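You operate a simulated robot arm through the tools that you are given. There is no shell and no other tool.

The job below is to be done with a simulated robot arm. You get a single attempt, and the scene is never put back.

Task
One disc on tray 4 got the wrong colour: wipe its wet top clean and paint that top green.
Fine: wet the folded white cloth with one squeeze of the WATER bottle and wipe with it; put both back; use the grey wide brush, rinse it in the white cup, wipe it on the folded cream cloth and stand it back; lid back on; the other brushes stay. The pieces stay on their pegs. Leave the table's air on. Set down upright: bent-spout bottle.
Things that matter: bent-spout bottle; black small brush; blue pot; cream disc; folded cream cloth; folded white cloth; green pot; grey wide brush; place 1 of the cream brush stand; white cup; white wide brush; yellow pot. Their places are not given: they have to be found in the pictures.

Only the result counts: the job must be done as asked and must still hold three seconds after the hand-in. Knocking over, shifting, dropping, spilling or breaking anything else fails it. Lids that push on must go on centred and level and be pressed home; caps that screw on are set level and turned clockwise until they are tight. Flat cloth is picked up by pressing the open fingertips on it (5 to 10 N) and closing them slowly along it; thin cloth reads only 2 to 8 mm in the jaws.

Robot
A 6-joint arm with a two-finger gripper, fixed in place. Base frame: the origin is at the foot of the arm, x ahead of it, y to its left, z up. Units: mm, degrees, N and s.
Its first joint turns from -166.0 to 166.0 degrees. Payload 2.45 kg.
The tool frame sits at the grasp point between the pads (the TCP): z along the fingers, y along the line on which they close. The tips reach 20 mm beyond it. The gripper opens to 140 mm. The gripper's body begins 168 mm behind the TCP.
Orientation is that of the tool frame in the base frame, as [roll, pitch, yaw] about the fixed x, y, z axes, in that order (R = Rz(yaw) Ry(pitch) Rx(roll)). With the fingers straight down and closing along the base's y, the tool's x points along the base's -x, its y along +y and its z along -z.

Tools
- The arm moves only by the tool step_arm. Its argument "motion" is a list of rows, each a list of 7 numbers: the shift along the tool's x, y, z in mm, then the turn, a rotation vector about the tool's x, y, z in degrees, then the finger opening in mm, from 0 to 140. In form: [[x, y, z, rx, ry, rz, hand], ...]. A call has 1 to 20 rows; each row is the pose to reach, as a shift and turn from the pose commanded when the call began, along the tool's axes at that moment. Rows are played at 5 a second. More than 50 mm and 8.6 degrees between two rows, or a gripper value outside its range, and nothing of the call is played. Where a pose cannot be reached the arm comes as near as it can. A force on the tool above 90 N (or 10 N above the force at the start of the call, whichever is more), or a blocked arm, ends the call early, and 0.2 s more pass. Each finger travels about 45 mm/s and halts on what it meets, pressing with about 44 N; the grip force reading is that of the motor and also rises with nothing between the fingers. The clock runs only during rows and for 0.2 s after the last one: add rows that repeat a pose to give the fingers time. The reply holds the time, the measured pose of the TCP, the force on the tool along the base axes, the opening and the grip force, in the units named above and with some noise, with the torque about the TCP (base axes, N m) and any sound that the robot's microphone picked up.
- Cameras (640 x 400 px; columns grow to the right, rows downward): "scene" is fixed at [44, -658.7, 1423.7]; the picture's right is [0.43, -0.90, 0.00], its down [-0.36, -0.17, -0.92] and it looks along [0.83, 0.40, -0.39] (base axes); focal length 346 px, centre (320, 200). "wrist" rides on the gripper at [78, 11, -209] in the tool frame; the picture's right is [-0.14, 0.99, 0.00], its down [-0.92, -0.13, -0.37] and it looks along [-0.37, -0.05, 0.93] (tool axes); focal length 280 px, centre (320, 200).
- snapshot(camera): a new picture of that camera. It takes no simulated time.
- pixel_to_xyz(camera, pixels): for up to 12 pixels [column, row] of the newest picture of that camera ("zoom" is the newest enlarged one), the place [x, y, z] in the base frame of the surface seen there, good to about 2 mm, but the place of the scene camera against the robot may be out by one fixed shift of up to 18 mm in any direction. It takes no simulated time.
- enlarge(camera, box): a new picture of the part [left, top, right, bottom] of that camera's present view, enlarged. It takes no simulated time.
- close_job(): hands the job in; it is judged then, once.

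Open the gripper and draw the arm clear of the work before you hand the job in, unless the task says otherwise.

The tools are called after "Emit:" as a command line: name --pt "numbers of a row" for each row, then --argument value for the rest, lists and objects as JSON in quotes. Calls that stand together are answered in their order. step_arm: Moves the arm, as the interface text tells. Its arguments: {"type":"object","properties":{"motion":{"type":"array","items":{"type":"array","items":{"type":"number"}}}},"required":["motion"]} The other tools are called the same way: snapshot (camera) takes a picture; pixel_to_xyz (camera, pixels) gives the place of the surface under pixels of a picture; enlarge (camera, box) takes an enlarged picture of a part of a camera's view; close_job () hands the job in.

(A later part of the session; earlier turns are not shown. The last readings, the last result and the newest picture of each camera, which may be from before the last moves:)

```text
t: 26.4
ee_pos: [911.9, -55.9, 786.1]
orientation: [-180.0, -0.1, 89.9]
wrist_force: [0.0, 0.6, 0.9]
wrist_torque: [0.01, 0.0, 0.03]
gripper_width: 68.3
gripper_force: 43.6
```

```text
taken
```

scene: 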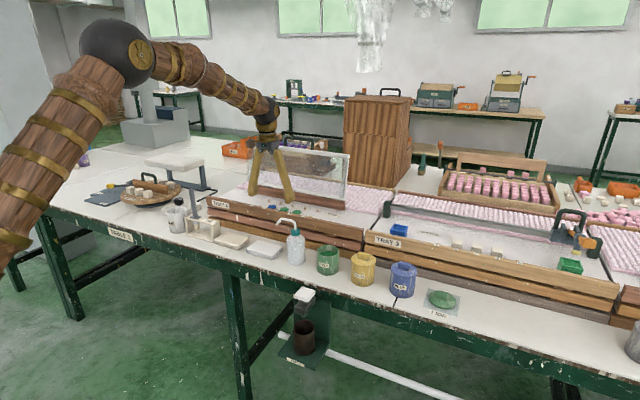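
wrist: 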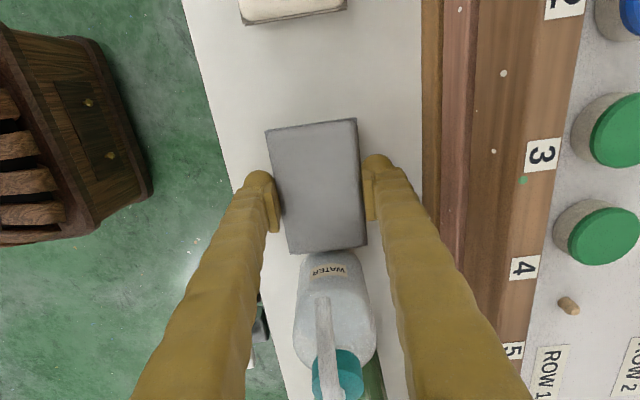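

Gripped again (68.3 mm). I lift 8 mm, slide clear of the spout in +y, then rise and travel to a point above/left of the blue disc.

Emit:
step_arm --pt "0 0 -4 0 0 0 60" --pt "0 0 -8 0 0 0 60" --pt "20 0 -8 0 0 0 60" --pt "45 0 -8 0 0 0 60" --pt "65 0 -15 0 0 0 60" --pt "75 0 -50 0 0 0 60" --pt "80 0 -95 0 0 0 60" --pt "80 0 -140 0 0 0 60" --pt "85 10 -185 0 0 0 60" --pt "95 40 -205 0 0 0 60" --pt "105 75 -205 0 0 0 60" --pt "115 110 -205 0 0 0 60" --pt "122 140 -205 0 0 0 60" --pt "124 158 -205 0 0 0 60" --pt "124 158 -205 0 0 0 60" --pt "124 158 -205 0 0 0 60"

Emit:
snapshot --camera "wrist"

Emit:
snapshot --camera "scene"

```text
t: 29.8
ee_pos: [1070.3, 68.9, 992.1]
orientation: [-180.0, 0.0, 90.0]
wrist_force: [-0.1, 0.0, -0.2]
wrist_torque: [-0.04, 0.03, 0.04]
gripper_width: 68.4
gripper_force: 44.0
```

```text
taken
```

wrist: 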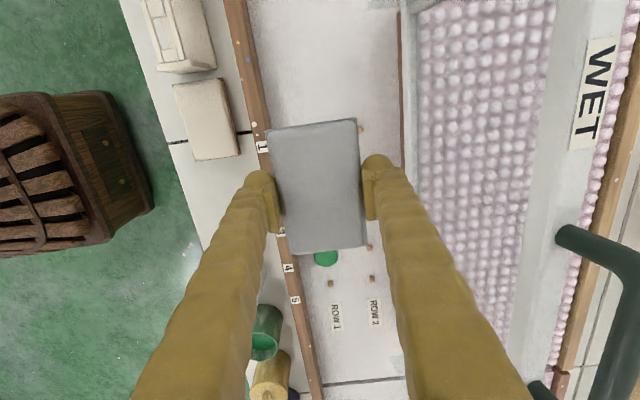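

```text
taken
```

scene: 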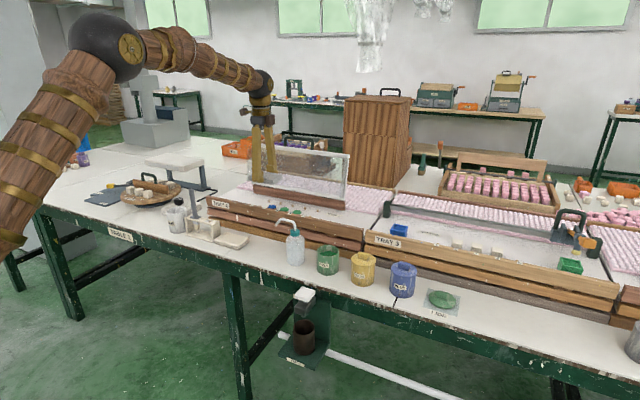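

The pad covers the spot beside discs; a green disc shows at (325,258) clear of it. I descend to ~10 mm above the disc and check.

Emit:
step_arm --pt "0 0 40 0 0 0 60" --pt "0 0 70 0 0 0 60" --pt "0 0 85 0 0 0 60" --pt "0 0 85 0 0 0 60"

Emit:
snapshot --camera "wrist"

Emit:
enlarge --camera "scene" --box '[200, 150, 340, 237]'

```text
t: 30.8
ee_pos: [1070.3, 68.2, 904.9]
orientation: [179.9, 0.0, 90.0]
wrist_force: [0.2, -1.2, -0.3]
wrist_torque: [0.0, -0.05, 0.02]
gripper_width: 68.3
gripper_force: 43.6
```

```text
taken
```

wrist: 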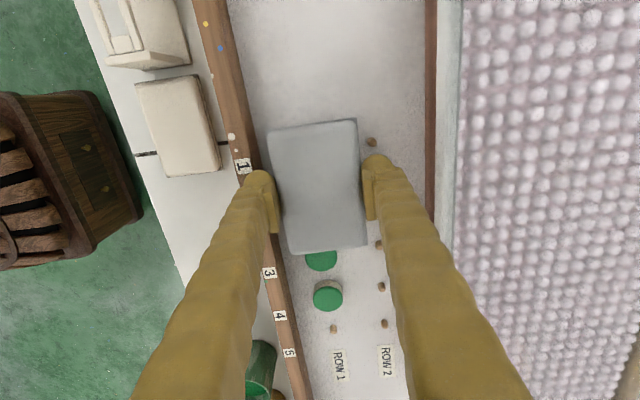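

```text
4.57 times, centred on (270, 194) of scene
```

zoom: 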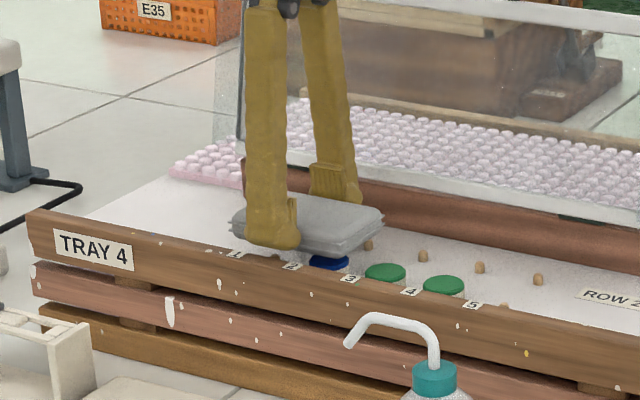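

I verify the pad's -y edge relative to the discs before pressing.

Emit:
pixel_to_xyz --camera "wrist" --pixels '[[295, 247], [328, 246], [360, 240], [320, 195], [272, 135], [350, 127], [322, 262], [328, 298], [262, 190], [250, 165]]'

Emit:
pixel_to_xyz --camera "zoom" --pixels '[[330, 262], [385, 272], [443, 285], [300, 240], [375, 215], [275, 240]]'

```text
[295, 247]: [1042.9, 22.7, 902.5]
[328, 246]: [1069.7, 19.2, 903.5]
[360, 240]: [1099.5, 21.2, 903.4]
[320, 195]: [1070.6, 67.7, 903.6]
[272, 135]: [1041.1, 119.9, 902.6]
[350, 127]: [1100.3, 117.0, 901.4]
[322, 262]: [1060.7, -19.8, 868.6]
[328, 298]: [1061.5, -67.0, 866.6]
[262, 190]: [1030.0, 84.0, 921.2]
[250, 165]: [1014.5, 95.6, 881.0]
```

```text
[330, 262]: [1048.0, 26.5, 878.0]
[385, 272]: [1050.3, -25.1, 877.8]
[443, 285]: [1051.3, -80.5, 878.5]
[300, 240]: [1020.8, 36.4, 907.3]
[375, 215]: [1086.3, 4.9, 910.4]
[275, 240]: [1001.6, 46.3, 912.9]
```

Pad top spans y≈20–119; disc spans 25–57, green disc 3 ends at y≈1.5. I shift 5 mm toward -y and lower gently to contact.

Emit:
step_arm --pt "-5 0 0 0 0 0 60" --pt "-5 0 5 0 0 0 60" --pt "-5 0 8 0 0 0 60" --pt "-5 0 9.5 0 0 0 60" --pt "-5 0 10.5 0 0 0 60" --pt "-5 0 11.5 0 0 0 60" --pt "-5 0 11.5 0 0 0 60"

```text
t: 32.4
ee_pos: [1070.6, 63.9, 895.1]
orientation: [179.9, 0.1, 90.0]
wrist_force: [3.7, 0.6, 4.4]
wrist_torque: [0.01, 0.2, 0.02]
gripper_width: 68.4
gripper_force: 43.7
```

Contact with 4.4 N. I now press slightly more and rub in small strokes (toward +y and +x only).

Emit:
step_arm --pt "0 0 1 0 0 0 60" --pt "4 0 1 0 0 0 60" --pt "8 0 1 0 0 0 60" --pt "12 0 1 0 0 0 60" --pt "8 2 1 0 0 0 60" --pt "4 3 1 0 0 0 60" --pt "0 3 1 0 0 0 60" --pt "4 2 1 0 0 0 60" --pt "8 0 1 0 0 0 60" --pt "12 0 1 0 0 0 60" --pt "8 0 1 0 0 0 60" --pt "4 0 1 0 0 0 60" --pt "0 0 1 0 0 0 60" --pt "4 0 1 0 0 0 60" --pt "8 0 1 0 0 0 60" --pt "12 0 1 0 0 0 60" --pt "8 0 0 0 0 0 60"

Emit:
enlarge --camera "scene" --box '[200, 150, 340, 237]'

```text
t: 36.0
ee_pos: [1069.2, 75.5, 893.9]
orientation: [179.9, -0.1, 90.1]
wrist_force: [31.8, 15.4, 0.8]
wrist_torque: [0.14, -0.4, -0.73]
gripper_width: 68.0
gripper_force: 44.4
```

```text
4.57 times, centred on (270, 194) of scene
```

zoom: 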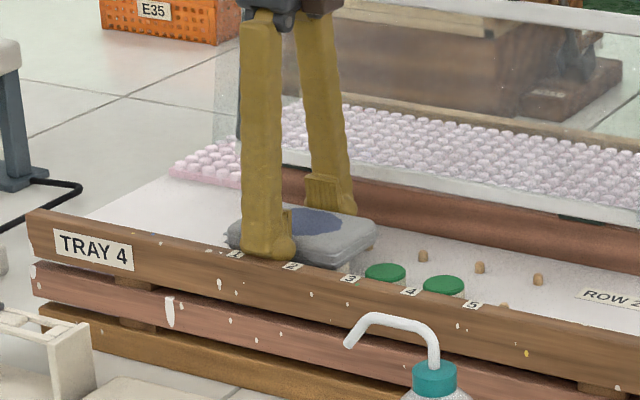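

A blue stain shows on the cloth, so paint came off; but there is a sideways force (31.8 N in x), so I lift straight up now.

Emit:
step_arm --pt "8 2 -3 0 0 0 60" --pt "8 2 -10 0 0 0 60" --pt "8 2 -25 0 0 0 60" --pt "8 2 -60 0 0 0 60" --pt "8 2 -80 0 0 0 60" --pt "8 2 -80 0 0 0 60"

Emit:
enlarge --camera "scene" --box '[200, 150, 340, 237]'

Emit:
snapshot --camera "wrist"

```text
t: 37.4
ee_pos: [1071.4, 79.6, 975.9]
orientation: [179.9, 0.0, 90.0]
wrist_force: [-1.1, -0.1, -0.3]
wrist_torque: [-0.02, 0.04, 0.04]
gripper_width: 68.4
gripper_force: 43.7
```

```text
4.57 times, centred on (270, 194) of scene
```

zoom: 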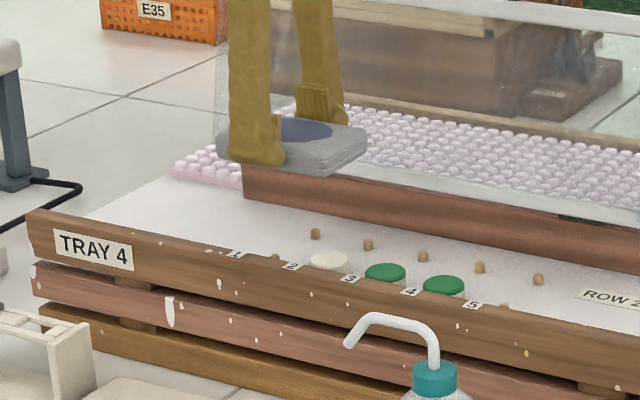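

```text
taken
```

wrist: 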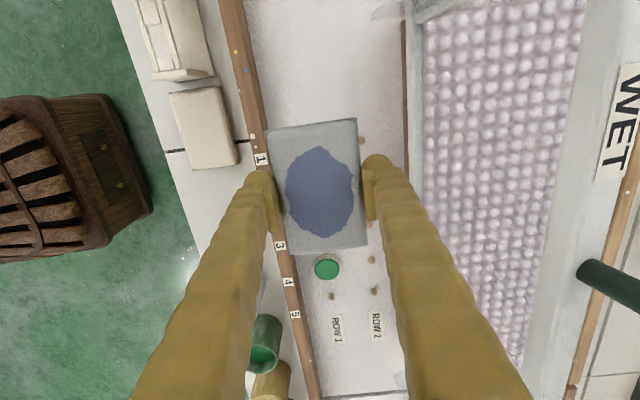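

Disc top is now clean cream. I carry the cloth back: descend slightly to the +y of its place (avoiding the spout), then slide to y≈-18.5 and lower.

Emit:
step_arm --pt "-10 -40 0 0 0 0 60" --pt "-30 -80 0 0 0 0 60" --pt "-55 -120 0 0 0 0 60" --pt "-80 -155 0 0 0 0 60" --pt "-82 -160 30 0 0 0 60" --pt "-82 -160 75 0 0 0 60" --pt "-82 -160 120 0 0 0 60" --pt "-82 -160 160 0 0 0 60" --pt "-82 -160 178 0 0 0 60" --pt "-90 -160 181 0 0 0 60" --pt "-98 -160 181 0 0 0 60" --pt "-98 -160 181 0 0 0 60"

Emit:
snapshot --camera "wrist"

```text
t: 40.0
ee_pos: [912.6, -19.6, 792.5]
orientation: [-180.0, 0.0, 90.0]
wrist_force: [0.4, 0.5, -1.0]
wrist_torque: [0.02, 0.04, -0.02]
gripper_width: 68.3
gripper_force: 43.9
```

```text
taken
```

wrist: 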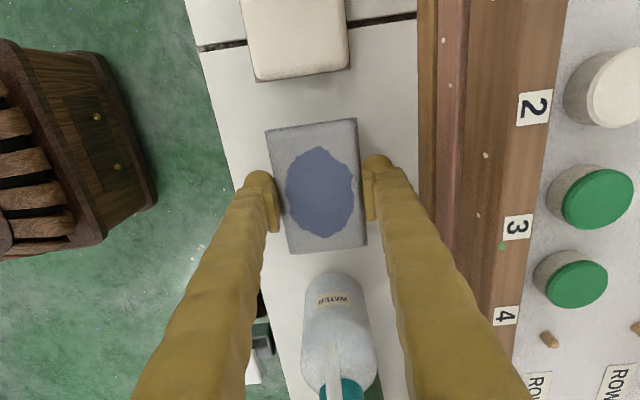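

Over its original place (TCP 912.6,-19.6). I lower 6.3 mm, open, and rise.

Emit:
step_arm --pt "0.8 -0.5 4 0 0 0 60" --pt "0.8 -0.5 6.5 0 0 0 60" --pt "0.8 -0.5 6.5 0 0 0 60" --pt "0.8 -0.5 6.5 0 0 0 74" --pt "0.8 -0.5 6.5 0 0 0 90" --pt "0.8 -0.5 6.5 0 0 0 100" --pt "0.8 -0.5 6.5 0 0 0 100" --pt "0.8 -0.5 -30 0 0 0 100" --pt "0.8 -0.5 -75 0 0 0 100" --pt "0.8 -0.5 -120 0 0 0 100" --pt "0.8 -0.5 -160 0 0 0 100" --pt "0.8 -0.5 -200 0 0 0 100" --pt "0.8 -0.5 -200 0 0 0 100"

Emit:
snapshot --camera "wrist"

Emit:
enlarge --camera "wrist" --box '[260, 90, 420, 190]'

Emit:
enlarge --camera "scene" --box '[150, 180, 310, 280]'

```text
t: 42.8
ee_pos: [910.6, -18.3, 993.4]
orientation: [180.0, 0.0, 90.0]
wrist_force: [0.2, 0.3, -0.4]
wrist_torque: [0.02, 0.02, -0.05]
gripper_width: 99.8
gripper_force: 0.1
```

```text
taken
```

wrist: 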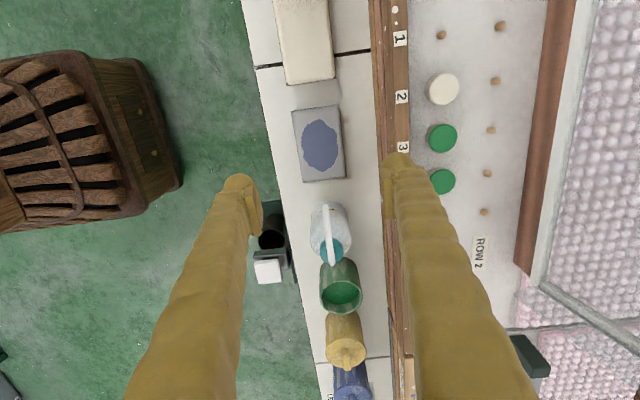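

```text
4.00 times, centred on (340, 140) of wrist
```

zoom: 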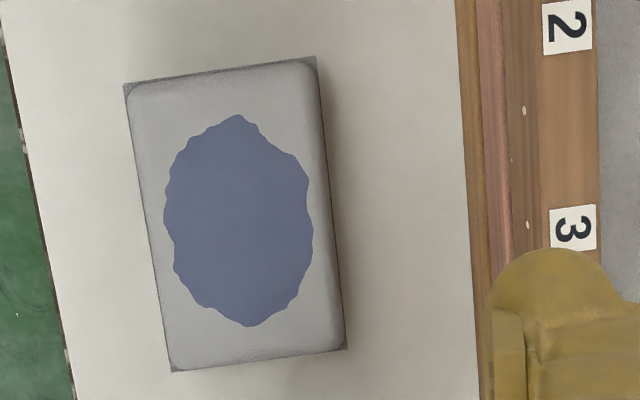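

```text
4.00 times, centred on (230, 230) of scene
```

zoom: 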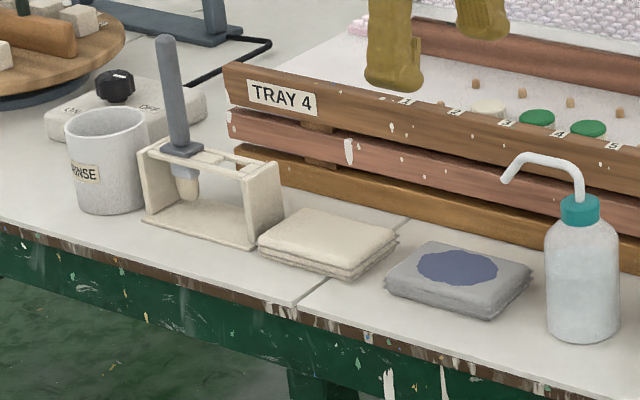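

Cloth is back in its spot and the bottle looks unchanged. I check the disc tops closely.

Emit:
enlarge --camera "wrist" --box '[400, 10, 520, 210]'

Emit:
pixel_to_xyz --camera "wrist" --pixels '[[443, 88], [441, 138], [332, 240], [328, 262], [327, 206], [320, 145]]'

```text
2.00 times, centred on (460, 110) of wrist
```

zoom: 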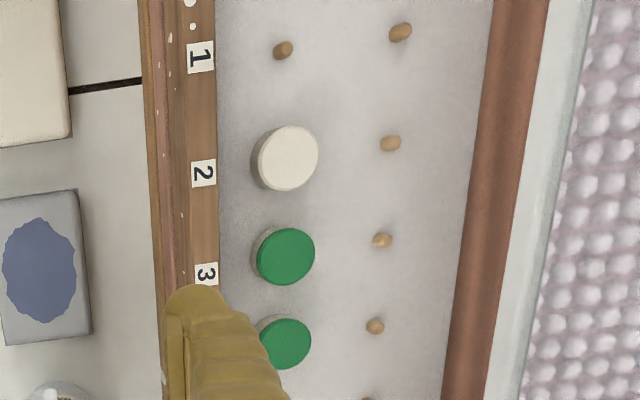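

```text
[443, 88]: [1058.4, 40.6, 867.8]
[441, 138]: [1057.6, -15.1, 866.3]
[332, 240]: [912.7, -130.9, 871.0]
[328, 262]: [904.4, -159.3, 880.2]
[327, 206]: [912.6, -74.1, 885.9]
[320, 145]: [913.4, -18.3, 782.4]
```

Everything good. Next the brush: I move above the stand at y≈300, z≈1010, to view the handle from the top.

Emit:
step_arm --pt "45 0 -5 0 0 0 80" --pt "90 0 -10 0 0 0 70" --pt "135 0 -15 0 0 0 60" --pt "180 0 -20 0 0 0 60" --pt "225 0 -20 0 0 0 60" --pt "270 0 -20 0 0 0 60" --pt "300 0 -20 0 0 0 60" --pt "318 0 -20 0 0 0 60" --pt "318 0 -20 0 0 0 60"

Emit:
snapshot --camera "wrist"

Emit:
enlarge --camera "wrist" --box '[240, 110, 400, 210]'

```text
t: 44.8
ee_pos: [911.4, 300.2, 1013.8]
orientation: [-180.0, 0.1, 90.0]
wrist_force: [0.7, -0.6, 0.2]
wrist_torque: [0.02, 0.03, 0.03]
gripper_width: 60.3
gripper_force: 0.1
```

```text
taken
```

wrist: 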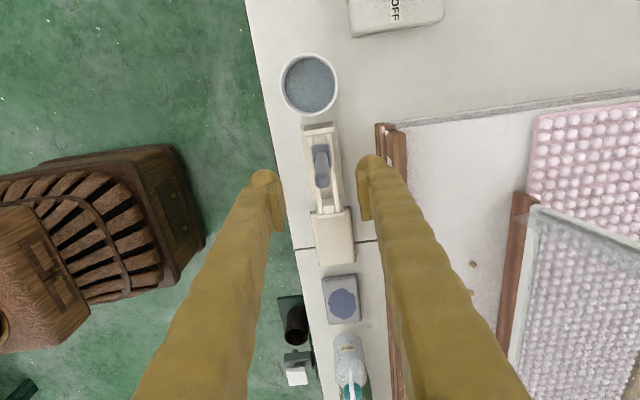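

```text
4.00 times, centred on (320, 160) of wrist
```

zoom: 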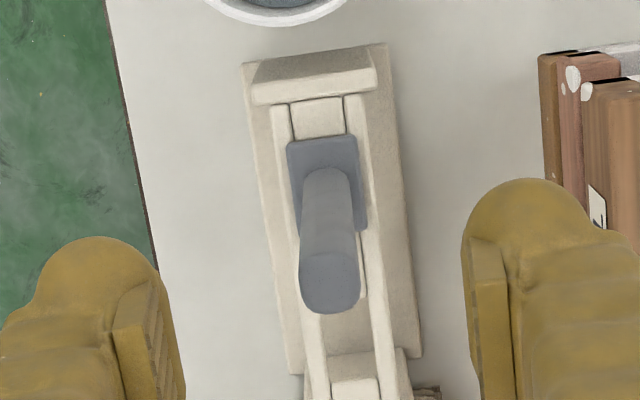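

Now I measure the handle and collar, the cup rim and the stand from here.

Emit:
pixel_to_xyz --camera "zoom" --pixels '[[331, 283], [305, 280], [356, 280], [331, 258], [331, 308], [327, 200], [308, 200], [346, 200], [290, 145], [352, 138], [297, 215], [365, 220]]'

Emit:
pixel_to_xyz --camera "wrist" --pixels '[[280, 83], [338, 83], [309, 54], [309, 115], [284, 70], [334, 97], [309, 85], [333, 235], [312, 212], [352, 208], [322, 264], [354, 260]]'

```text
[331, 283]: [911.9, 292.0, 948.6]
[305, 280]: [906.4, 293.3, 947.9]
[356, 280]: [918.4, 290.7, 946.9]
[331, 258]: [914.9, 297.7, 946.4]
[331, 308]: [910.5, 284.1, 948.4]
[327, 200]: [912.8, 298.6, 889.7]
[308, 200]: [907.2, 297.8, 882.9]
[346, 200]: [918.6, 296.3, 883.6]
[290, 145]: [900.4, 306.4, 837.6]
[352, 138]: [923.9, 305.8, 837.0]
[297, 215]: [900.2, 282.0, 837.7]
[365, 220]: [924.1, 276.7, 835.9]
```

```text
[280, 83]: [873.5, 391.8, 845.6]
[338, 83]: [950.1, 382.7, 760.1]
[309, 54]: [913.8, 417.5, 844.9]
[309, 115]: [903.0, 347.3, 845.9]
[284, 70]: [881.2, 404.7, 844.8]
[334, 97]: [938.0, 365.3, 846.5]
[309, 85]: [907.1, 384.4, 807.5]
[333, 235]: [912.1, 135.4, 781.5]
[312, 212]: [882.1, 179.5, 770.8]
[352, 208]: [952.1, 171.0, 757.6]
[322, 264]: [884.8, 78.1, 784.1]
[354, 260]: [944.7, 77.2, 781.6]
```

Handle axis (912,291), 14 mm thick, collar z 837; cup centre ≈(908.5,382.5), rim z 847, r≈35. I descend around the handle to TCP z≈893.

Emit:
step_arm --pt "-9.2 0.6 0 0 0 0 60" --pt "-9.2 0.6 40 0 0 0 60" --pt "-9.2 0.6 80 0 0 0 60" --pt "-9.2 0.6 110 0 0 0 60" --pt "-9.2 0.6 121 0 0 0 60" --pt "-9.2 0.6 121 0 0 0 60"

Emit:
snapshot --camera "wrist"

Emit:
enlarge --camera "scene" --box '[150, 170, 270, 245]'

```text
t: 46.2
ee_pos: [912.6, 292.0, 891.3]
orientation: [180.0, 0.0, 89.9]
wrist_force: [0.2, -0.6, -0.1]
wrist_torque: [0.02, -0.02, -0.01]
gripper_width: 60.0
gripper_force: 0.0
```

```text
taken
```

wrist: 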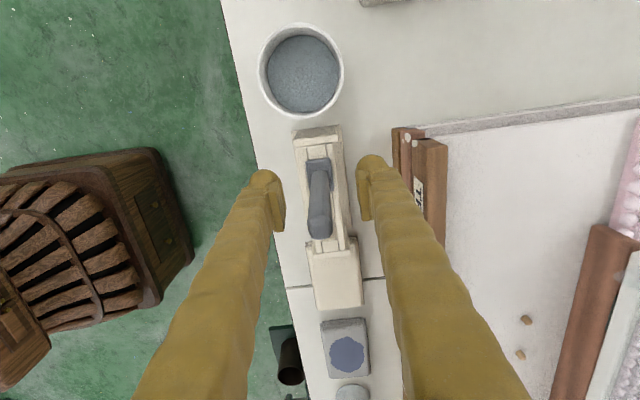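

```text
5.33 times, centred on (210, 208) of scene
```

zoom: 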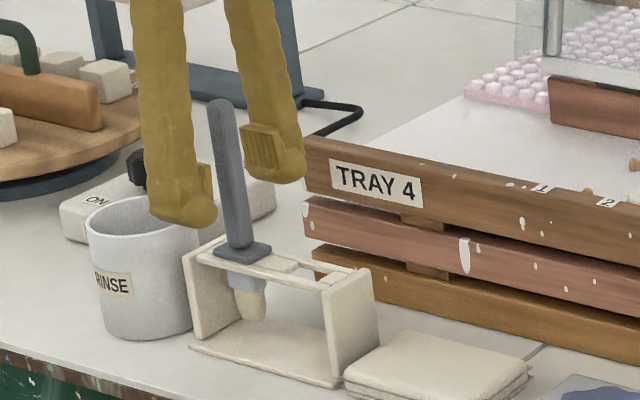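

The handle is between the pads. I measure bristle tip height in the scene zoom, then close on the handle.

Emit:
pixel_to_xyz --camera "zoom" --pixels '[[250, 316], [250, 300], [248, 282], [240, 255], [235, 200], [220, 102]]'

Emit:
step_arm --pt "0 0 0 0 0 0 40" --pt "0 0 0 0 0 0 26" --pt "0 0 0 0 0 0 18" --pt "0 0 0 0 0 0 12" --pt "0 0 0 0 0 0 8" --pt "0 0 0 0 0 0 6" --pt "0 0 0 0 0 0 6"

Emit:
snapshot --camera "wrist"

```text
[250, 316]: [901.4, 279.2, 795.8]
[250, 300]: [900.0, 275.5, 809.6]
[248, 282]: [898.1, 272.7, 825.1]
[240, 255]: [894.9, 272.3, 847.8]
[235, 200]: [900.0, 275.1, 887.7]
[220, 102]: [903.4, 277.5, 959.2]
```

```text
t: 47.8
ee_pos: [910.4, 291.5, 892.8]
orientation: [179.9, -0.1, 90.1]
wrist_force: [0.0, 0.1, 0.5]
wrist_torque: [0.0, 0.02, 0.0]
gripper_width: 14.4
gripper_force: 40.5
```

```text
taken
```

wrist: 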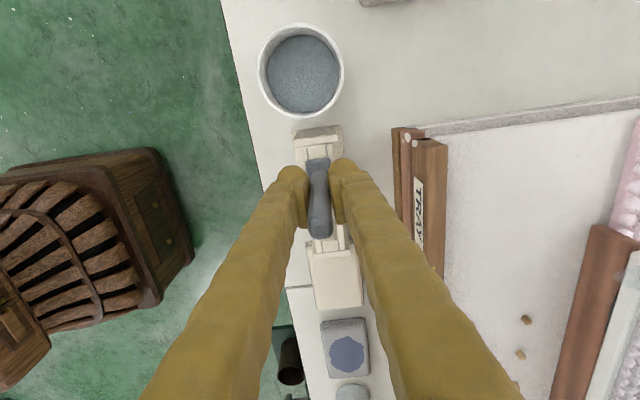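

Gripped handle at 14.4 mm. I lift straight up 60 mm, then check that the brush comes along cleanly.

Emit:
step_arm --pt "0 0 -10 0 0 0 6" --pt "0 0 -30 0 0 0 6" --pt "0 0 -60 0 0 0 6" --pt "0 0 -60 0 0 0 6"

Emit:
enlarge --camera "scene" --box '[150, 150, 270, 245]'

```text
t: 48.8
ee_pos: [912.0, 291.0, 953.2]
orientation: [180.0, 0.1, 90.0]
wrist_force: [-0.9, 0.6, -0.3]
wrist_torque: [-0.02, 0.0, -0.03]
gripper_width: 14.7
gripper_force: 40.1
```

```text
4.21 times, centred on (210, 198) of scene
```

zoom: 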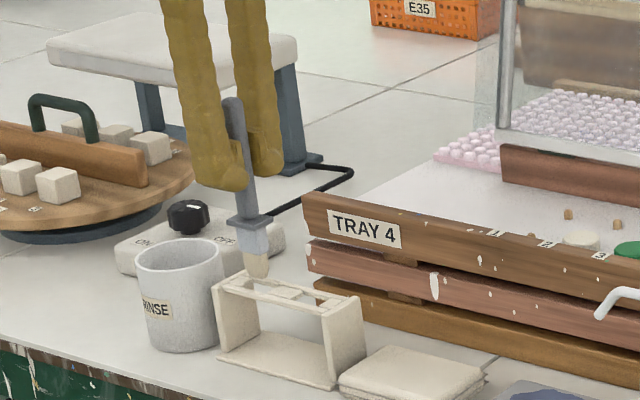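

The brush hangs straight, tip ≈107 mm below the TCP. I rise to z≈1060 and travel along y to above the green pot (910,-262.5).

Emit:
step_arm --pt "0 0 -40 0 0 0 6" --pt "0 0 -80 0 0 0 6" --pt "-20 0 -110 0 0 0 6" --pt "-60 -0.3 -110 0 0 0 6" --pt "-105 -0.6 -110 0 0 0 6" --pt "-150 -1 -110 0 0 0 6" --pt "-195 -1 -110 0 0 0 6" --pt "-240 -1 -110 0 0 0 6" --pt "-285 -1 -110 0 0 0 6" --pt "-330 -1 -110 0 0 0 6" --pt "-375 -1.5 -110 0 0 0 6" --pt "-420 -1.5 -110 0 0 0 6" --pt "-465 -2 -110 0 0 0 6" --pt "-510 -2 -110 0 0 0 6" --pt "-540 -2 -110 0 0 0 6" --pt "-553.5 -2 -110 0 0 0 6" --pt "-553.5 -2 -110 0 0 0 6" --pt "-553.5 -2 -110 0 0 0 6"

Emit:
snapshot --camera "wrist"

Emit:
enlarge --camera "scene" --box '[260, 160, 400, 290]'

```text
t: 52.6
ee_pos: [910.2, -262.8, 1062.0]
orientation: [180.0, 0.0, 90.0]
wrist_force: [0.5, 0.1, -0.4]
wrist_torque: [0.02, -0.02, 0.01]
gripper_width: 14.4
gripper_force: 41.1
```

```text
taken
```

wrist: 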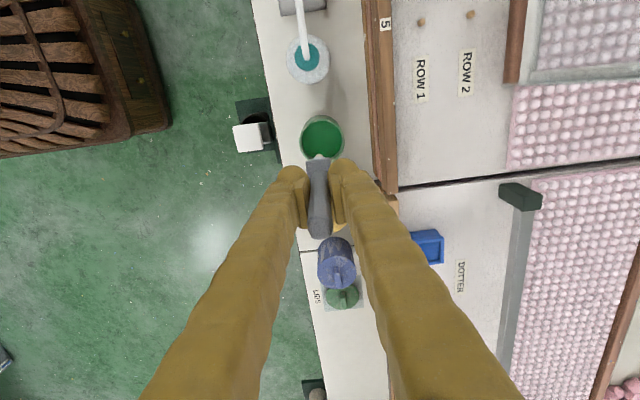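

```text
3.08 times, centred on (330, 225) of scene
```

zoom: 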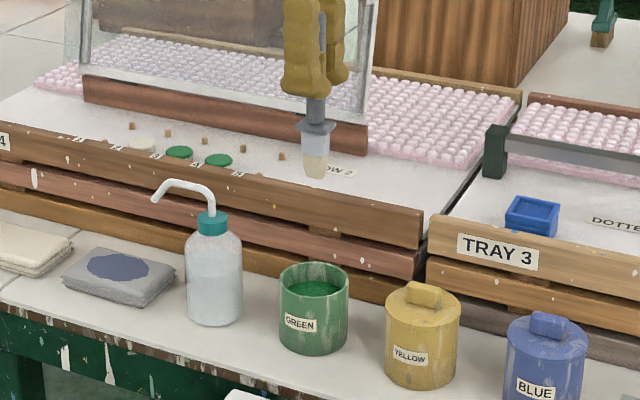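

Brush hangs above the pot. I verify the pot's centre from rim pixels in this view.

Emit:
enlarge --camera "wrist" --box '[280, 95, 370, 165]'

Emit:
pixel_to_xyz --camera "wrist" --pixels '[[301, 140], [343, 138], [322, 117], [322, 140], [307, 126], [338, 124]]'

```text
5.71 times, centred on (325, 130) of wrist
```

zoom: 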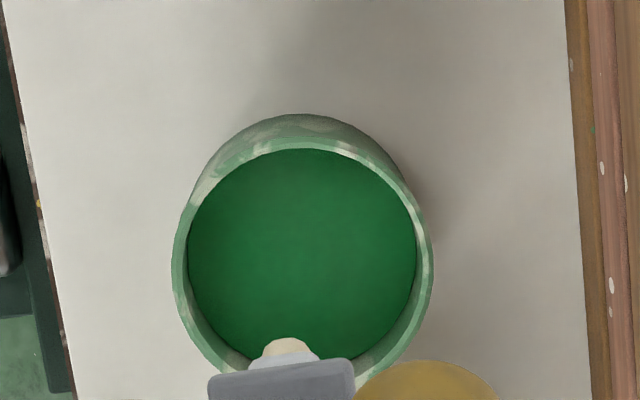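

```text
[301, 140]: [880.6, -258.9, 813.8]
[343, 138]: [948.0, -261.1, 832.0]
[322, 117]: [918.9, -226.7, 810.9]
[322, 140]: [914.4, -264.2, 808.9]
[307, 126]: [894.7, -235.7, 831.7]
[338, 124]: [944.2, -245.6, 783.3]
```

Pot centre ≈(911.5,-262). I dip the bristles ~10 mm into the paint (TCP z≈907), hold, then lift slowly.

Emit:
step_arm --pt "0 1 45 0 0 0 6" --pt "0 1 90 0 0 0 6" --pt "0 1 125 0 0 0 6" --pt "0 1 145 0 0 0 6" --pt "0 1 155 0 0 0 6" --pt "0 1 155 0 0 0 6" --pt "0 1 155 0 0 0 6" --pt "0 1 155 0 0 0 6"

Emit:
enlarge --camera "scene" --box '[260, 190, 400, 290]'

```text
t: 54.4
ee_pos: [910.4, -262.7, 906.2]
orientation: [180.0, 0.0, 90.0]
wrist_force: [-0.1, 0.1, 0.3]
wrist_torque: [0.02, 0.02, 0.03]
gripper_width: 14.5
gripper_force: 40.5
```

```text
4.00 times, centred on (330, 240) of scene
```

zoom: 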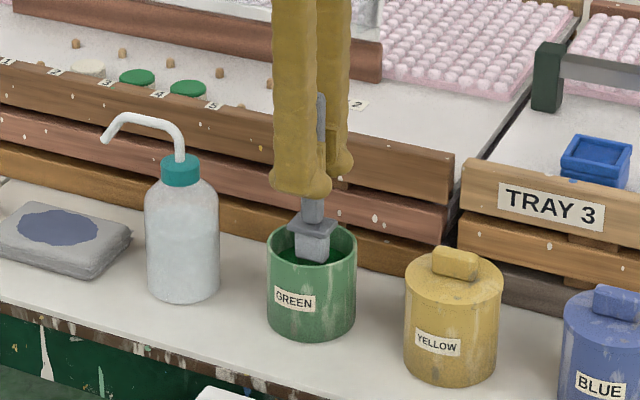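

The bristles are in the paint. I raise slowly above the rim and look at the loaded tip.

Emit:
step_arm --pt "0 0 -10 0 0 0 6" --pt "0 0 -25 0 0 0 6" --pt "0 0 -40 0 0 0 6" --pt "0 0 -60 0 0 0 6" --pt "0 0 -60 0 0 0 6" --pt "0 0 -60 0 0 0 6"

Emit:
enlarge --camera "scene" --box '[260, 190, 400, 290]'

```text
t: 55.8
ee_pos: [909.7, -262.3, 967.8]
orientation: [-180.0, 0.0, 90.0]
wrist_force: [0.4, 0.0, -0.4]
wrist_torque: [0.01, -0.01, 0.04]
gripper_width: 14.3
gripper_force: 40.6
```

```text
4.00 times, centred on (330, 240) of scene
```

zoom: 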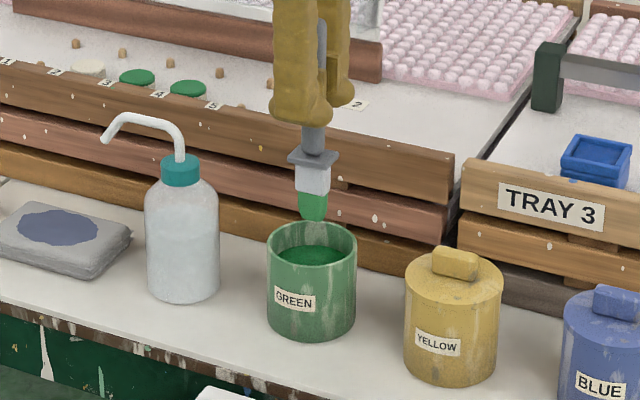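

Tip is loaded green. I rise and travel to the disc, passing in front of the wet green discs (x≈960) and then over disc 2.

Emit:
step_arm --pt "0 0 -30 0 0 0 6" --pt "0 10 -62 0 0 0 6" --pt "30 35 -62 0 0 0 6" --pt "70 50 -62 0 0 0 6" --pt "115 55 -62 0 0 0 6" --pt "160 55 -62 0 0 0 6" --pt "205 55 -62 0 0 0 6" --pt "250 55 -62 0 0 0 6" --pt "290 60 -62 0 0 0 6" --pt "303 80 -62 0 0 0 6" --pt "303 115 -62 0 0 0 6" --pt "303 140 -62 0 0 0 6" --pt "303 148.5 -62 0 0 0 6" --pt "303 148.5 -62 0 0 0 6" --pt "303 148.5 -62 0 0 0 6"

Emit:
snapshot --camera "wrist"

Emit:
enlarge --camera "scene" --box '[220, 140, 340, 235]'

```text
t: 59.0
ee_pos: [1059.1, 39.5, 1030.3]
orientation: [180.0, 0.0, 90.0]
wrist_force: [0.0, 0.5, 0.2]
wrist_torque: [-0.01, -0.02, -0.02]
gripper_width: 14.5
gripper_force: 40.6
```

```text
taken
```

wrist: 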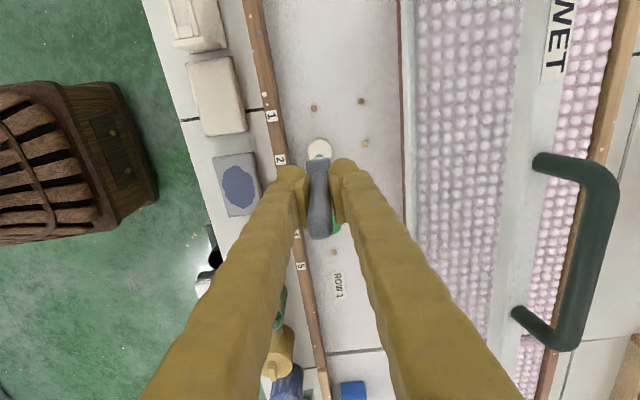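

```text
4.21 times, centred on (280, 188) of scene
```

zoom: 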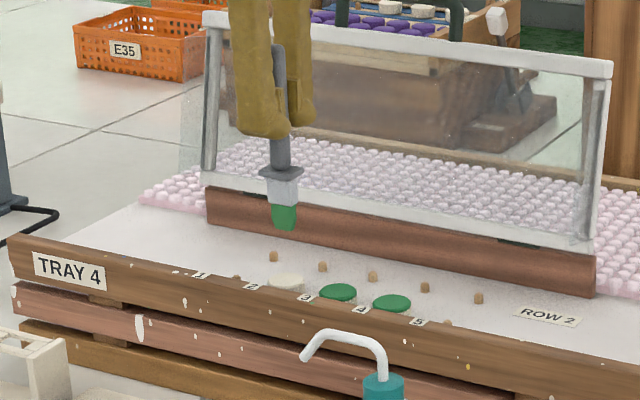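

The tip is over disc 2. I lower toward contact, expected around TCP z≈974.

Emit:
step_arm --pt "1 0 25 0 0 0 6" --pt "1 0 42 0 0 0 6" --pt "1 0 50 0 0 0 6" --pt "1 0 53 0 0 0 6" --pt "1 0 55 0 0 0 6" --pt "1 0 55 0 0 0 6"

Emit:
enlarge --camera "scene" --box '[230, 170, 320, 230]'

```text
t: 60.4
ee_pos: [1059.8, 42.2, 977.4]
orientation: [179.9, 0.0, 90.0]
wrist_force: [0.0, -1.3, 24.0]
wrist_torque: [-0.36, -0.07, -0.02]
gripper_width: 14.2
gripper_force: 40.3
```

```text
6.67 times, centred on (275, 200) of scene
```

zoom: 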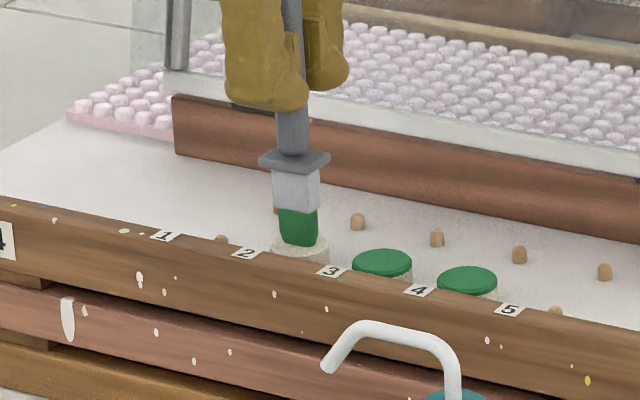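

Contact made, 24 N — a bit strong. I ease off ~2 mm and sweep the brush in a small raster over the disc top.

Emit:
step_arm --pt "0 0 -2 0 0 0 6" --pt "-4 0 -2 0 0 0 6" --pt "-8 0 -2 0 0 0 6" --pt "-8 4 -2 0 0 0 6" --pt "-8 8 -2 0 0 0 6" --pt "-4 9 -2 0 0 0 6" --pt "0 10 -2 0 0 0 6" --pt "4 9 -2 0 0 0 6" --pt "8 8 -2 0 0 0 6" --pt "8 4 -2 0 0 0 6" --pt "8 0 -2 0 0 0 6" --pt "8 -4 -2 0 0 0 6" --pt "8 -8 -2 0 0 0 6" --pt "4 -9 -2 0 0 0 6" --pt "0 -10 -2 0 0 0 6" --pt "-4 -9 -2 0 0 0 6" --pt "-8 -8 -2 0 0 0 6" --pt "-8 -4 -2 0 0 0 6" --pt "-4 0 -2 0 0 0 6" --pt "0 0 -2 0 0 0 6"

Emit:
enlarge --camera "scene" --box '[230, 170, 320, 230]'

```text
t: 64.6
ee_pos: [1059.6, 42.1, 976.1]
orientation: [179.9, 0.0, 90.0]
wrist_force: [-0.4, -0.5, 12.1]
wrist_torque: [-0.18, 0.04, -0.03]
gripper_width: 14.2
gripper_force: 40.8
```

```text
6.67 times, centred on (275, 200) of scene
```

zoom: 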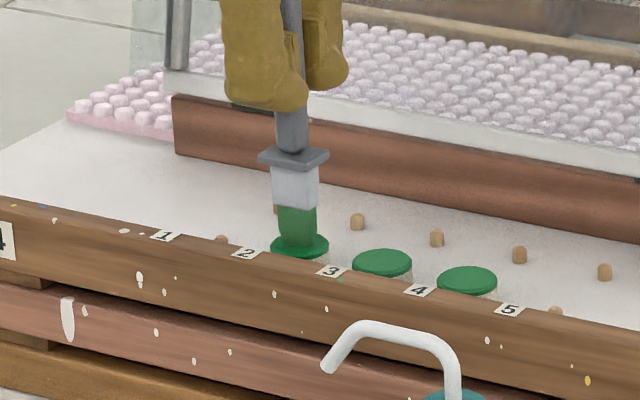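

The top is green now. I lift the brush straight up and inspect it.

Emit:
step_arm --pt "0 0 -5 0 0 0 6" --pt "0 0 -20 0 0 0 6" --pt "0 0 -50 0 0 0 6" --pt "0 0 -60 0 0 0 6" --pt "0 0 -60 0 0 0 6"

Emit:
enlarge --camera "scene" --box '[230, 170, 320, 230]'

Emit:
enlarge --camera "wrist" --box '[270, 110, 390, 260]'

```text
t: 65.8
ee_pos: [1059.9, 40.9, 1036.1]
orientation: [179.9, 0.0, 90.0]
wrist_force: [-0.2, 0.1, 0.4]
wrist_torque: [0.01, 0.0, -0.02]
gripper_width: 14.2
gripper_force: 40.8
```

```text
6.67 times, centred on (275, 200) of scene
```

zoom: 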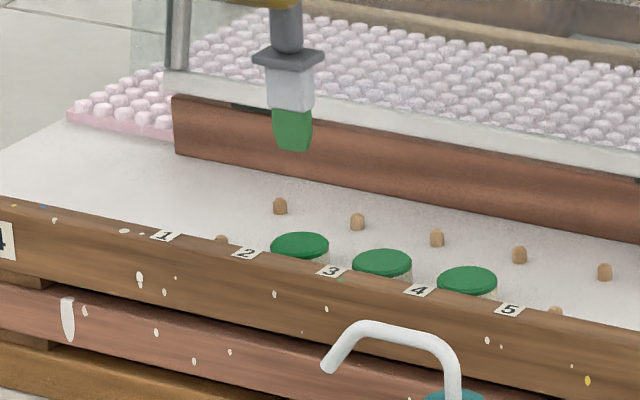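

```text
2.67 times, centred on (330, 185) of wrist
```

zoom: 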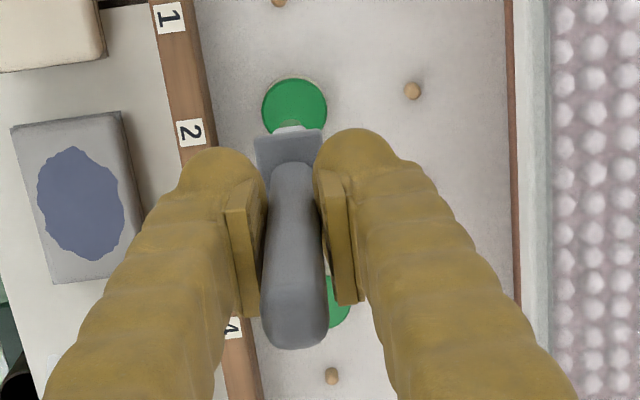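

The disc top is fully green. Now I travel to the white rinse cup (908.5,382.5) at this height.

Emit:
step_arm --pt "40 -18 0 0 0 0 6" --pt "80 -36 0 0 0 0 6" --pt "120 -54 0 0 0 0 6" --pt "160 -72 0 0 0 0 6" --pt "200 -90 0 0 0 0 6" --pt "240 -108 0 0 0 0 6" --pt "280 -126 0 0 0 0 6" --pt "320 -142 0 0 0 0 6" --pt "341.5 -151.5 0 0 0 0 6" --pt "341.5 -151.5 0 0 0 0 6" --pt "341.5 -151.5 0 0 0 0 6"

Emit:
snapshot --camera "wrist"

Emit:
enlarge --camera "scene" --box '[130, 150, 270, 245]'

```text
t: 68.2
ee_pos: [906.3, 382.0, 1036.1]
orientation: [180.0, 0.0, 90.0]
wrist_force: [-0.3, -0.1, -0.4]
wrist_torque: [0.0, 0.02, -0.02]
gripper_width: 14.3
gripper_force: 40.6
```

```text
taken
```

wrist: 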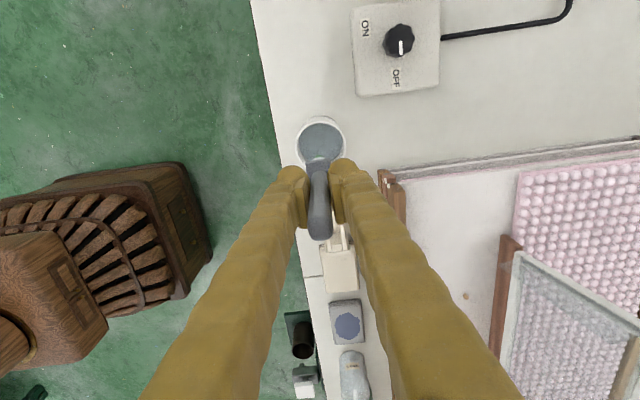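

```text
4.21 times, centred on (200, 198) of scene
```

zoom: 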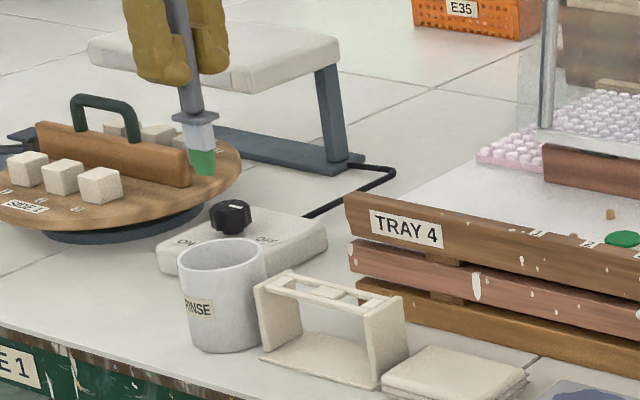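

Above the cup. I take a closer look at the air knob (398,40) and the cup rim before dipping.

Emit:
enlarge --camera "wrist" --box '[345, 0, 445, 100]'

Emit:
enlarge --camera "wrist" --box '[280, 100, 370, 190]'

Emit:
pixel_to_xyz --camera "wrist" --pixels '[[298, 140], [346, 140], [321, 117], [304, 125], [337, 123], [342, 130]]'

```text
4.00 times, centred on (395, 50) of wrist
```

zoom: 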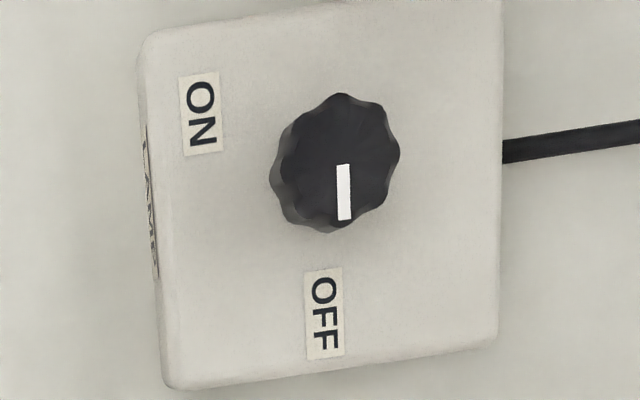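

```text
4.44 times, centred on (325, 145) of wrist
```

zoom: 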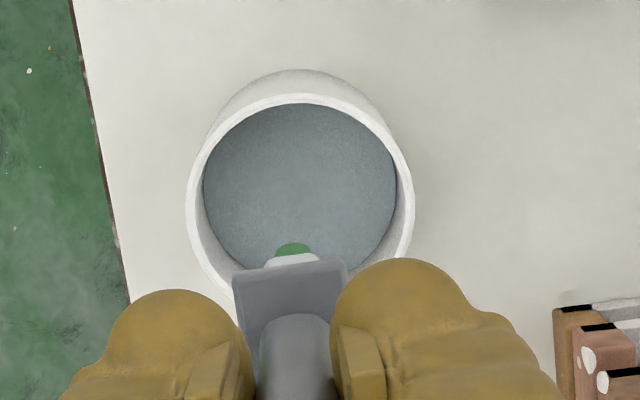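

```text
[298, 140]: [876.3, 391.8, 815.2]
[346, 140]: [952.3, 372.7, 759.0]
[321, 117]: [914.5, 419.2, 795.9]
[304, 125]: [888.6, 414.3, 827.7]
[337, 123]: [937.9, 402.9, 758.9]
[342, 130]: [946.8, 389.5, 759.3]
```

The knob belongs to a LAMP box, untouched. I dip the bristles in the water (tip ≈785) and swirl inside the cup.

Emit:
step_arm --pt "0 1 45 0 0 0 6" --pt "0 1 90 0 0 0 6" --pt "0 1 125 0 0 0 6" --pt "0 1 140 0 0 0 6" --pt "6 1 140 0 0 0 6" --pt "4 5 140 0 0 0 6" --pt "0 7 140 0 0 0 6" --pt "-4 5 140 0 0 0 6" --pt "-6 1 140 0 0 0 6" --pt "-4 -3 140 0 0 0 6" --pt "0 -5 140 0 0 0 6" --pt "4 -3 140 0 0 0 6" --pt "6 1 140 0 0 0 6" --pt "4 5 140 0 0 0 6" --pt "-4 5 140 0 0 0 6" --pt "-6 1 140 0 0 0 6" --pt "-4 -3 140 0 0 0 6" --pt "4 -3 140 0 0 0 6" --pt "0 1 140 0 0 0 6" --pt "0 1 140 0 0 0 6"

Emit:
enlarge --camera "scene" --box '[130, 150, 270, 245]'

```text
t: 72.4
ee_pos: [908.4, 382.7, 896.3]
orientation: [180.0, -0.1, 90.0]
wrist_force: [-0.4, -0.4, -0.4]
wrist_torque: [-0.02, -0.02, 0.01]
gripper_width: 14.2
gripper_force: 40.6
```

```text
4.21 times, centred on (200, 198) of scene
```

zoom: 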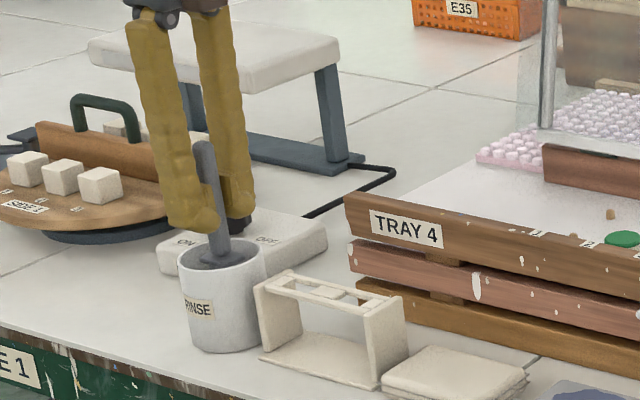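

I raise slowly out of the cup and check the bristles.

Emit:
step_arm --pt "0 0 -15 0 0 0 6" --pt "0 0 -30 0 0 0 6" --pt "0 0 -50 0 0 0 6" --pt "0 0 -75 0 0 0 6" --pt "0 0 -85 0 0 0 6" --pt "0 0 -85 0 0 0 6" --pt "0 0 -85 0 0 0 6"

Emit:
enlarge --camera "scene" --box '[130, 150, 270, 245]'

Emit:
enlarge --camera "wrist" --box '[270, 90, 370, 190]'

```text
t: 74.0
ee_pos: [909.0, 382.7, 980.8]
orientation: [-180.0, 0.0, 89.9]
wrist_force: [0.6, 0.5, 0.6]
wrist_torque: [0.01, 0.02, 0.01]
gripper_width: 14.2
gripper_force: 40.8
```

```text
4.21 times, centred on (200, 198) of scene
```

zoom: 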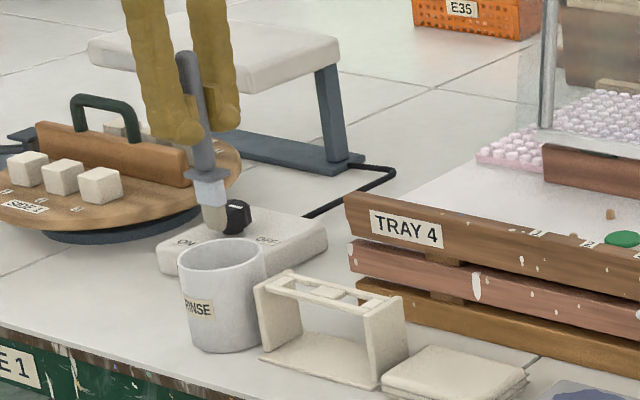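

```text
4.00 times, centred on (320, 140) of wrist
```

zoom: 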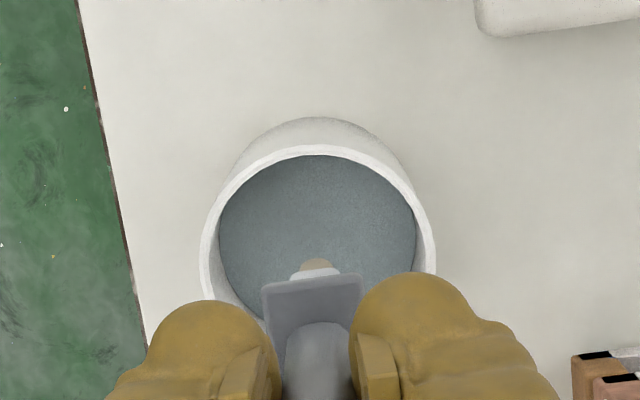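

Bristles are rinsed (wet cream). I go to above the folded cream cloth (911.5,128).

Emit:
step_arm --pt "0 0 -10 0 0 0 6" --pt "-45 0.5 -10 0 0 0 6" --pt "-90 1 -10 0 0 0 6" --pt "-135 1.5 -10 0 0 0 6" --pt "-180 2 -10 0 0 0 6" --pt "-225 2.5 -10 0 0 0 6" --pt "-250 2.5 -10 0 0 0 6" --pt "-250 2.5 20 0 0 0 6" --pt "-250 2.5 55 0 0 0 6" --pt "-250 2.5 75 0 0 0 6" --pt "-250 2.5 75 0 0 0 6"

Emit:
enlarge --camera "scene" --box '[160, 180, 280, 255]'

Emit:
snapshot --camera "wrist"

```text
t: 76.4
ee_pos: [911.2, 133.2, 904.3]
orientation: [180.0, 0.1, 90.0]
wrist_force: [-0.2, -0.5, -1.0]
wrist_torque: [-0.01, -0.02, 0.0]
gripper_width: 14.1
gripper_force: 40.3
```

```text
5.33 times, centred on (220, 218) of scene
```

zoom: 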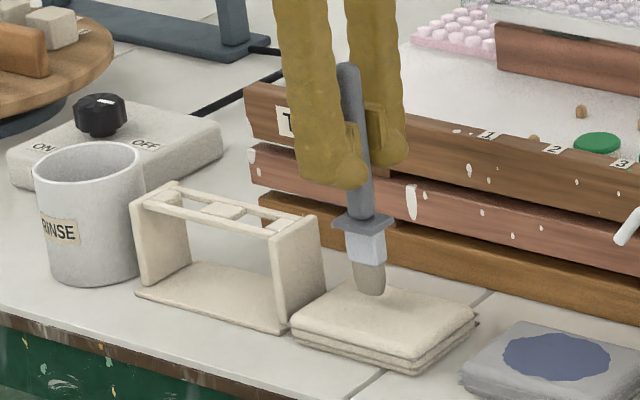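

```text
taken
```

wrist: 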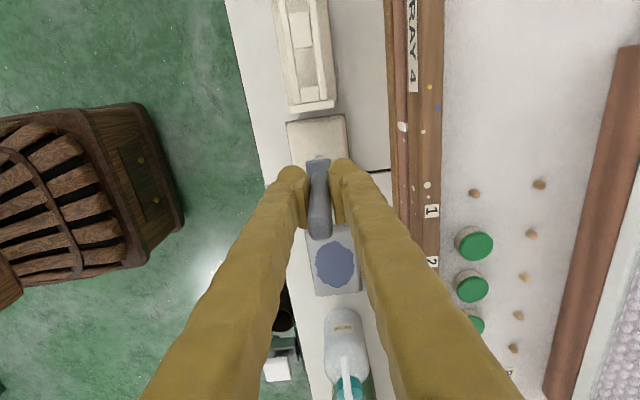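

The tip is about 10 mm above the cloth. I lower gently to contact.

Emit:
step_arm --pt "-5 0 5 0 0 0 6" --pt "-5 0 8 0 0 0 6" --pt "-5 0 10 0 0 0 6" --pt "-5 0 11 0 0 0 6" --pt "-5 0 11 0 0 0 6"

```text
t: 77.6
ee_pos: [911.2, 128.2, 895.8]
orientation: [-179.9, 0.0, 90.0]
wrist_force: [-0.4, -0.2, -1.2]
wrist_torque: [0.05, 0.01, 0.03]
gripper_width: 14.3
gripper_force: 40.6
```

No contact force yet. I lower a further 2 mm.

Emit:
step_arm --pt "0 0 1 0 0 0 6" --pt "0 0 2 0 0 0 6" --pt "0 0 2 0 0 0 6"

```text
t: 78.4
ee_pos: [911.3, 128.5, 892.6]
orientation: [-179.9, 0.0, 90.0]
wrist_force: [0.2, 1.2, 2.2]
wrist_torque: [0.02, 0.01, 0.02]
gripper_width: 14.3
gripper_force: 40.6
```

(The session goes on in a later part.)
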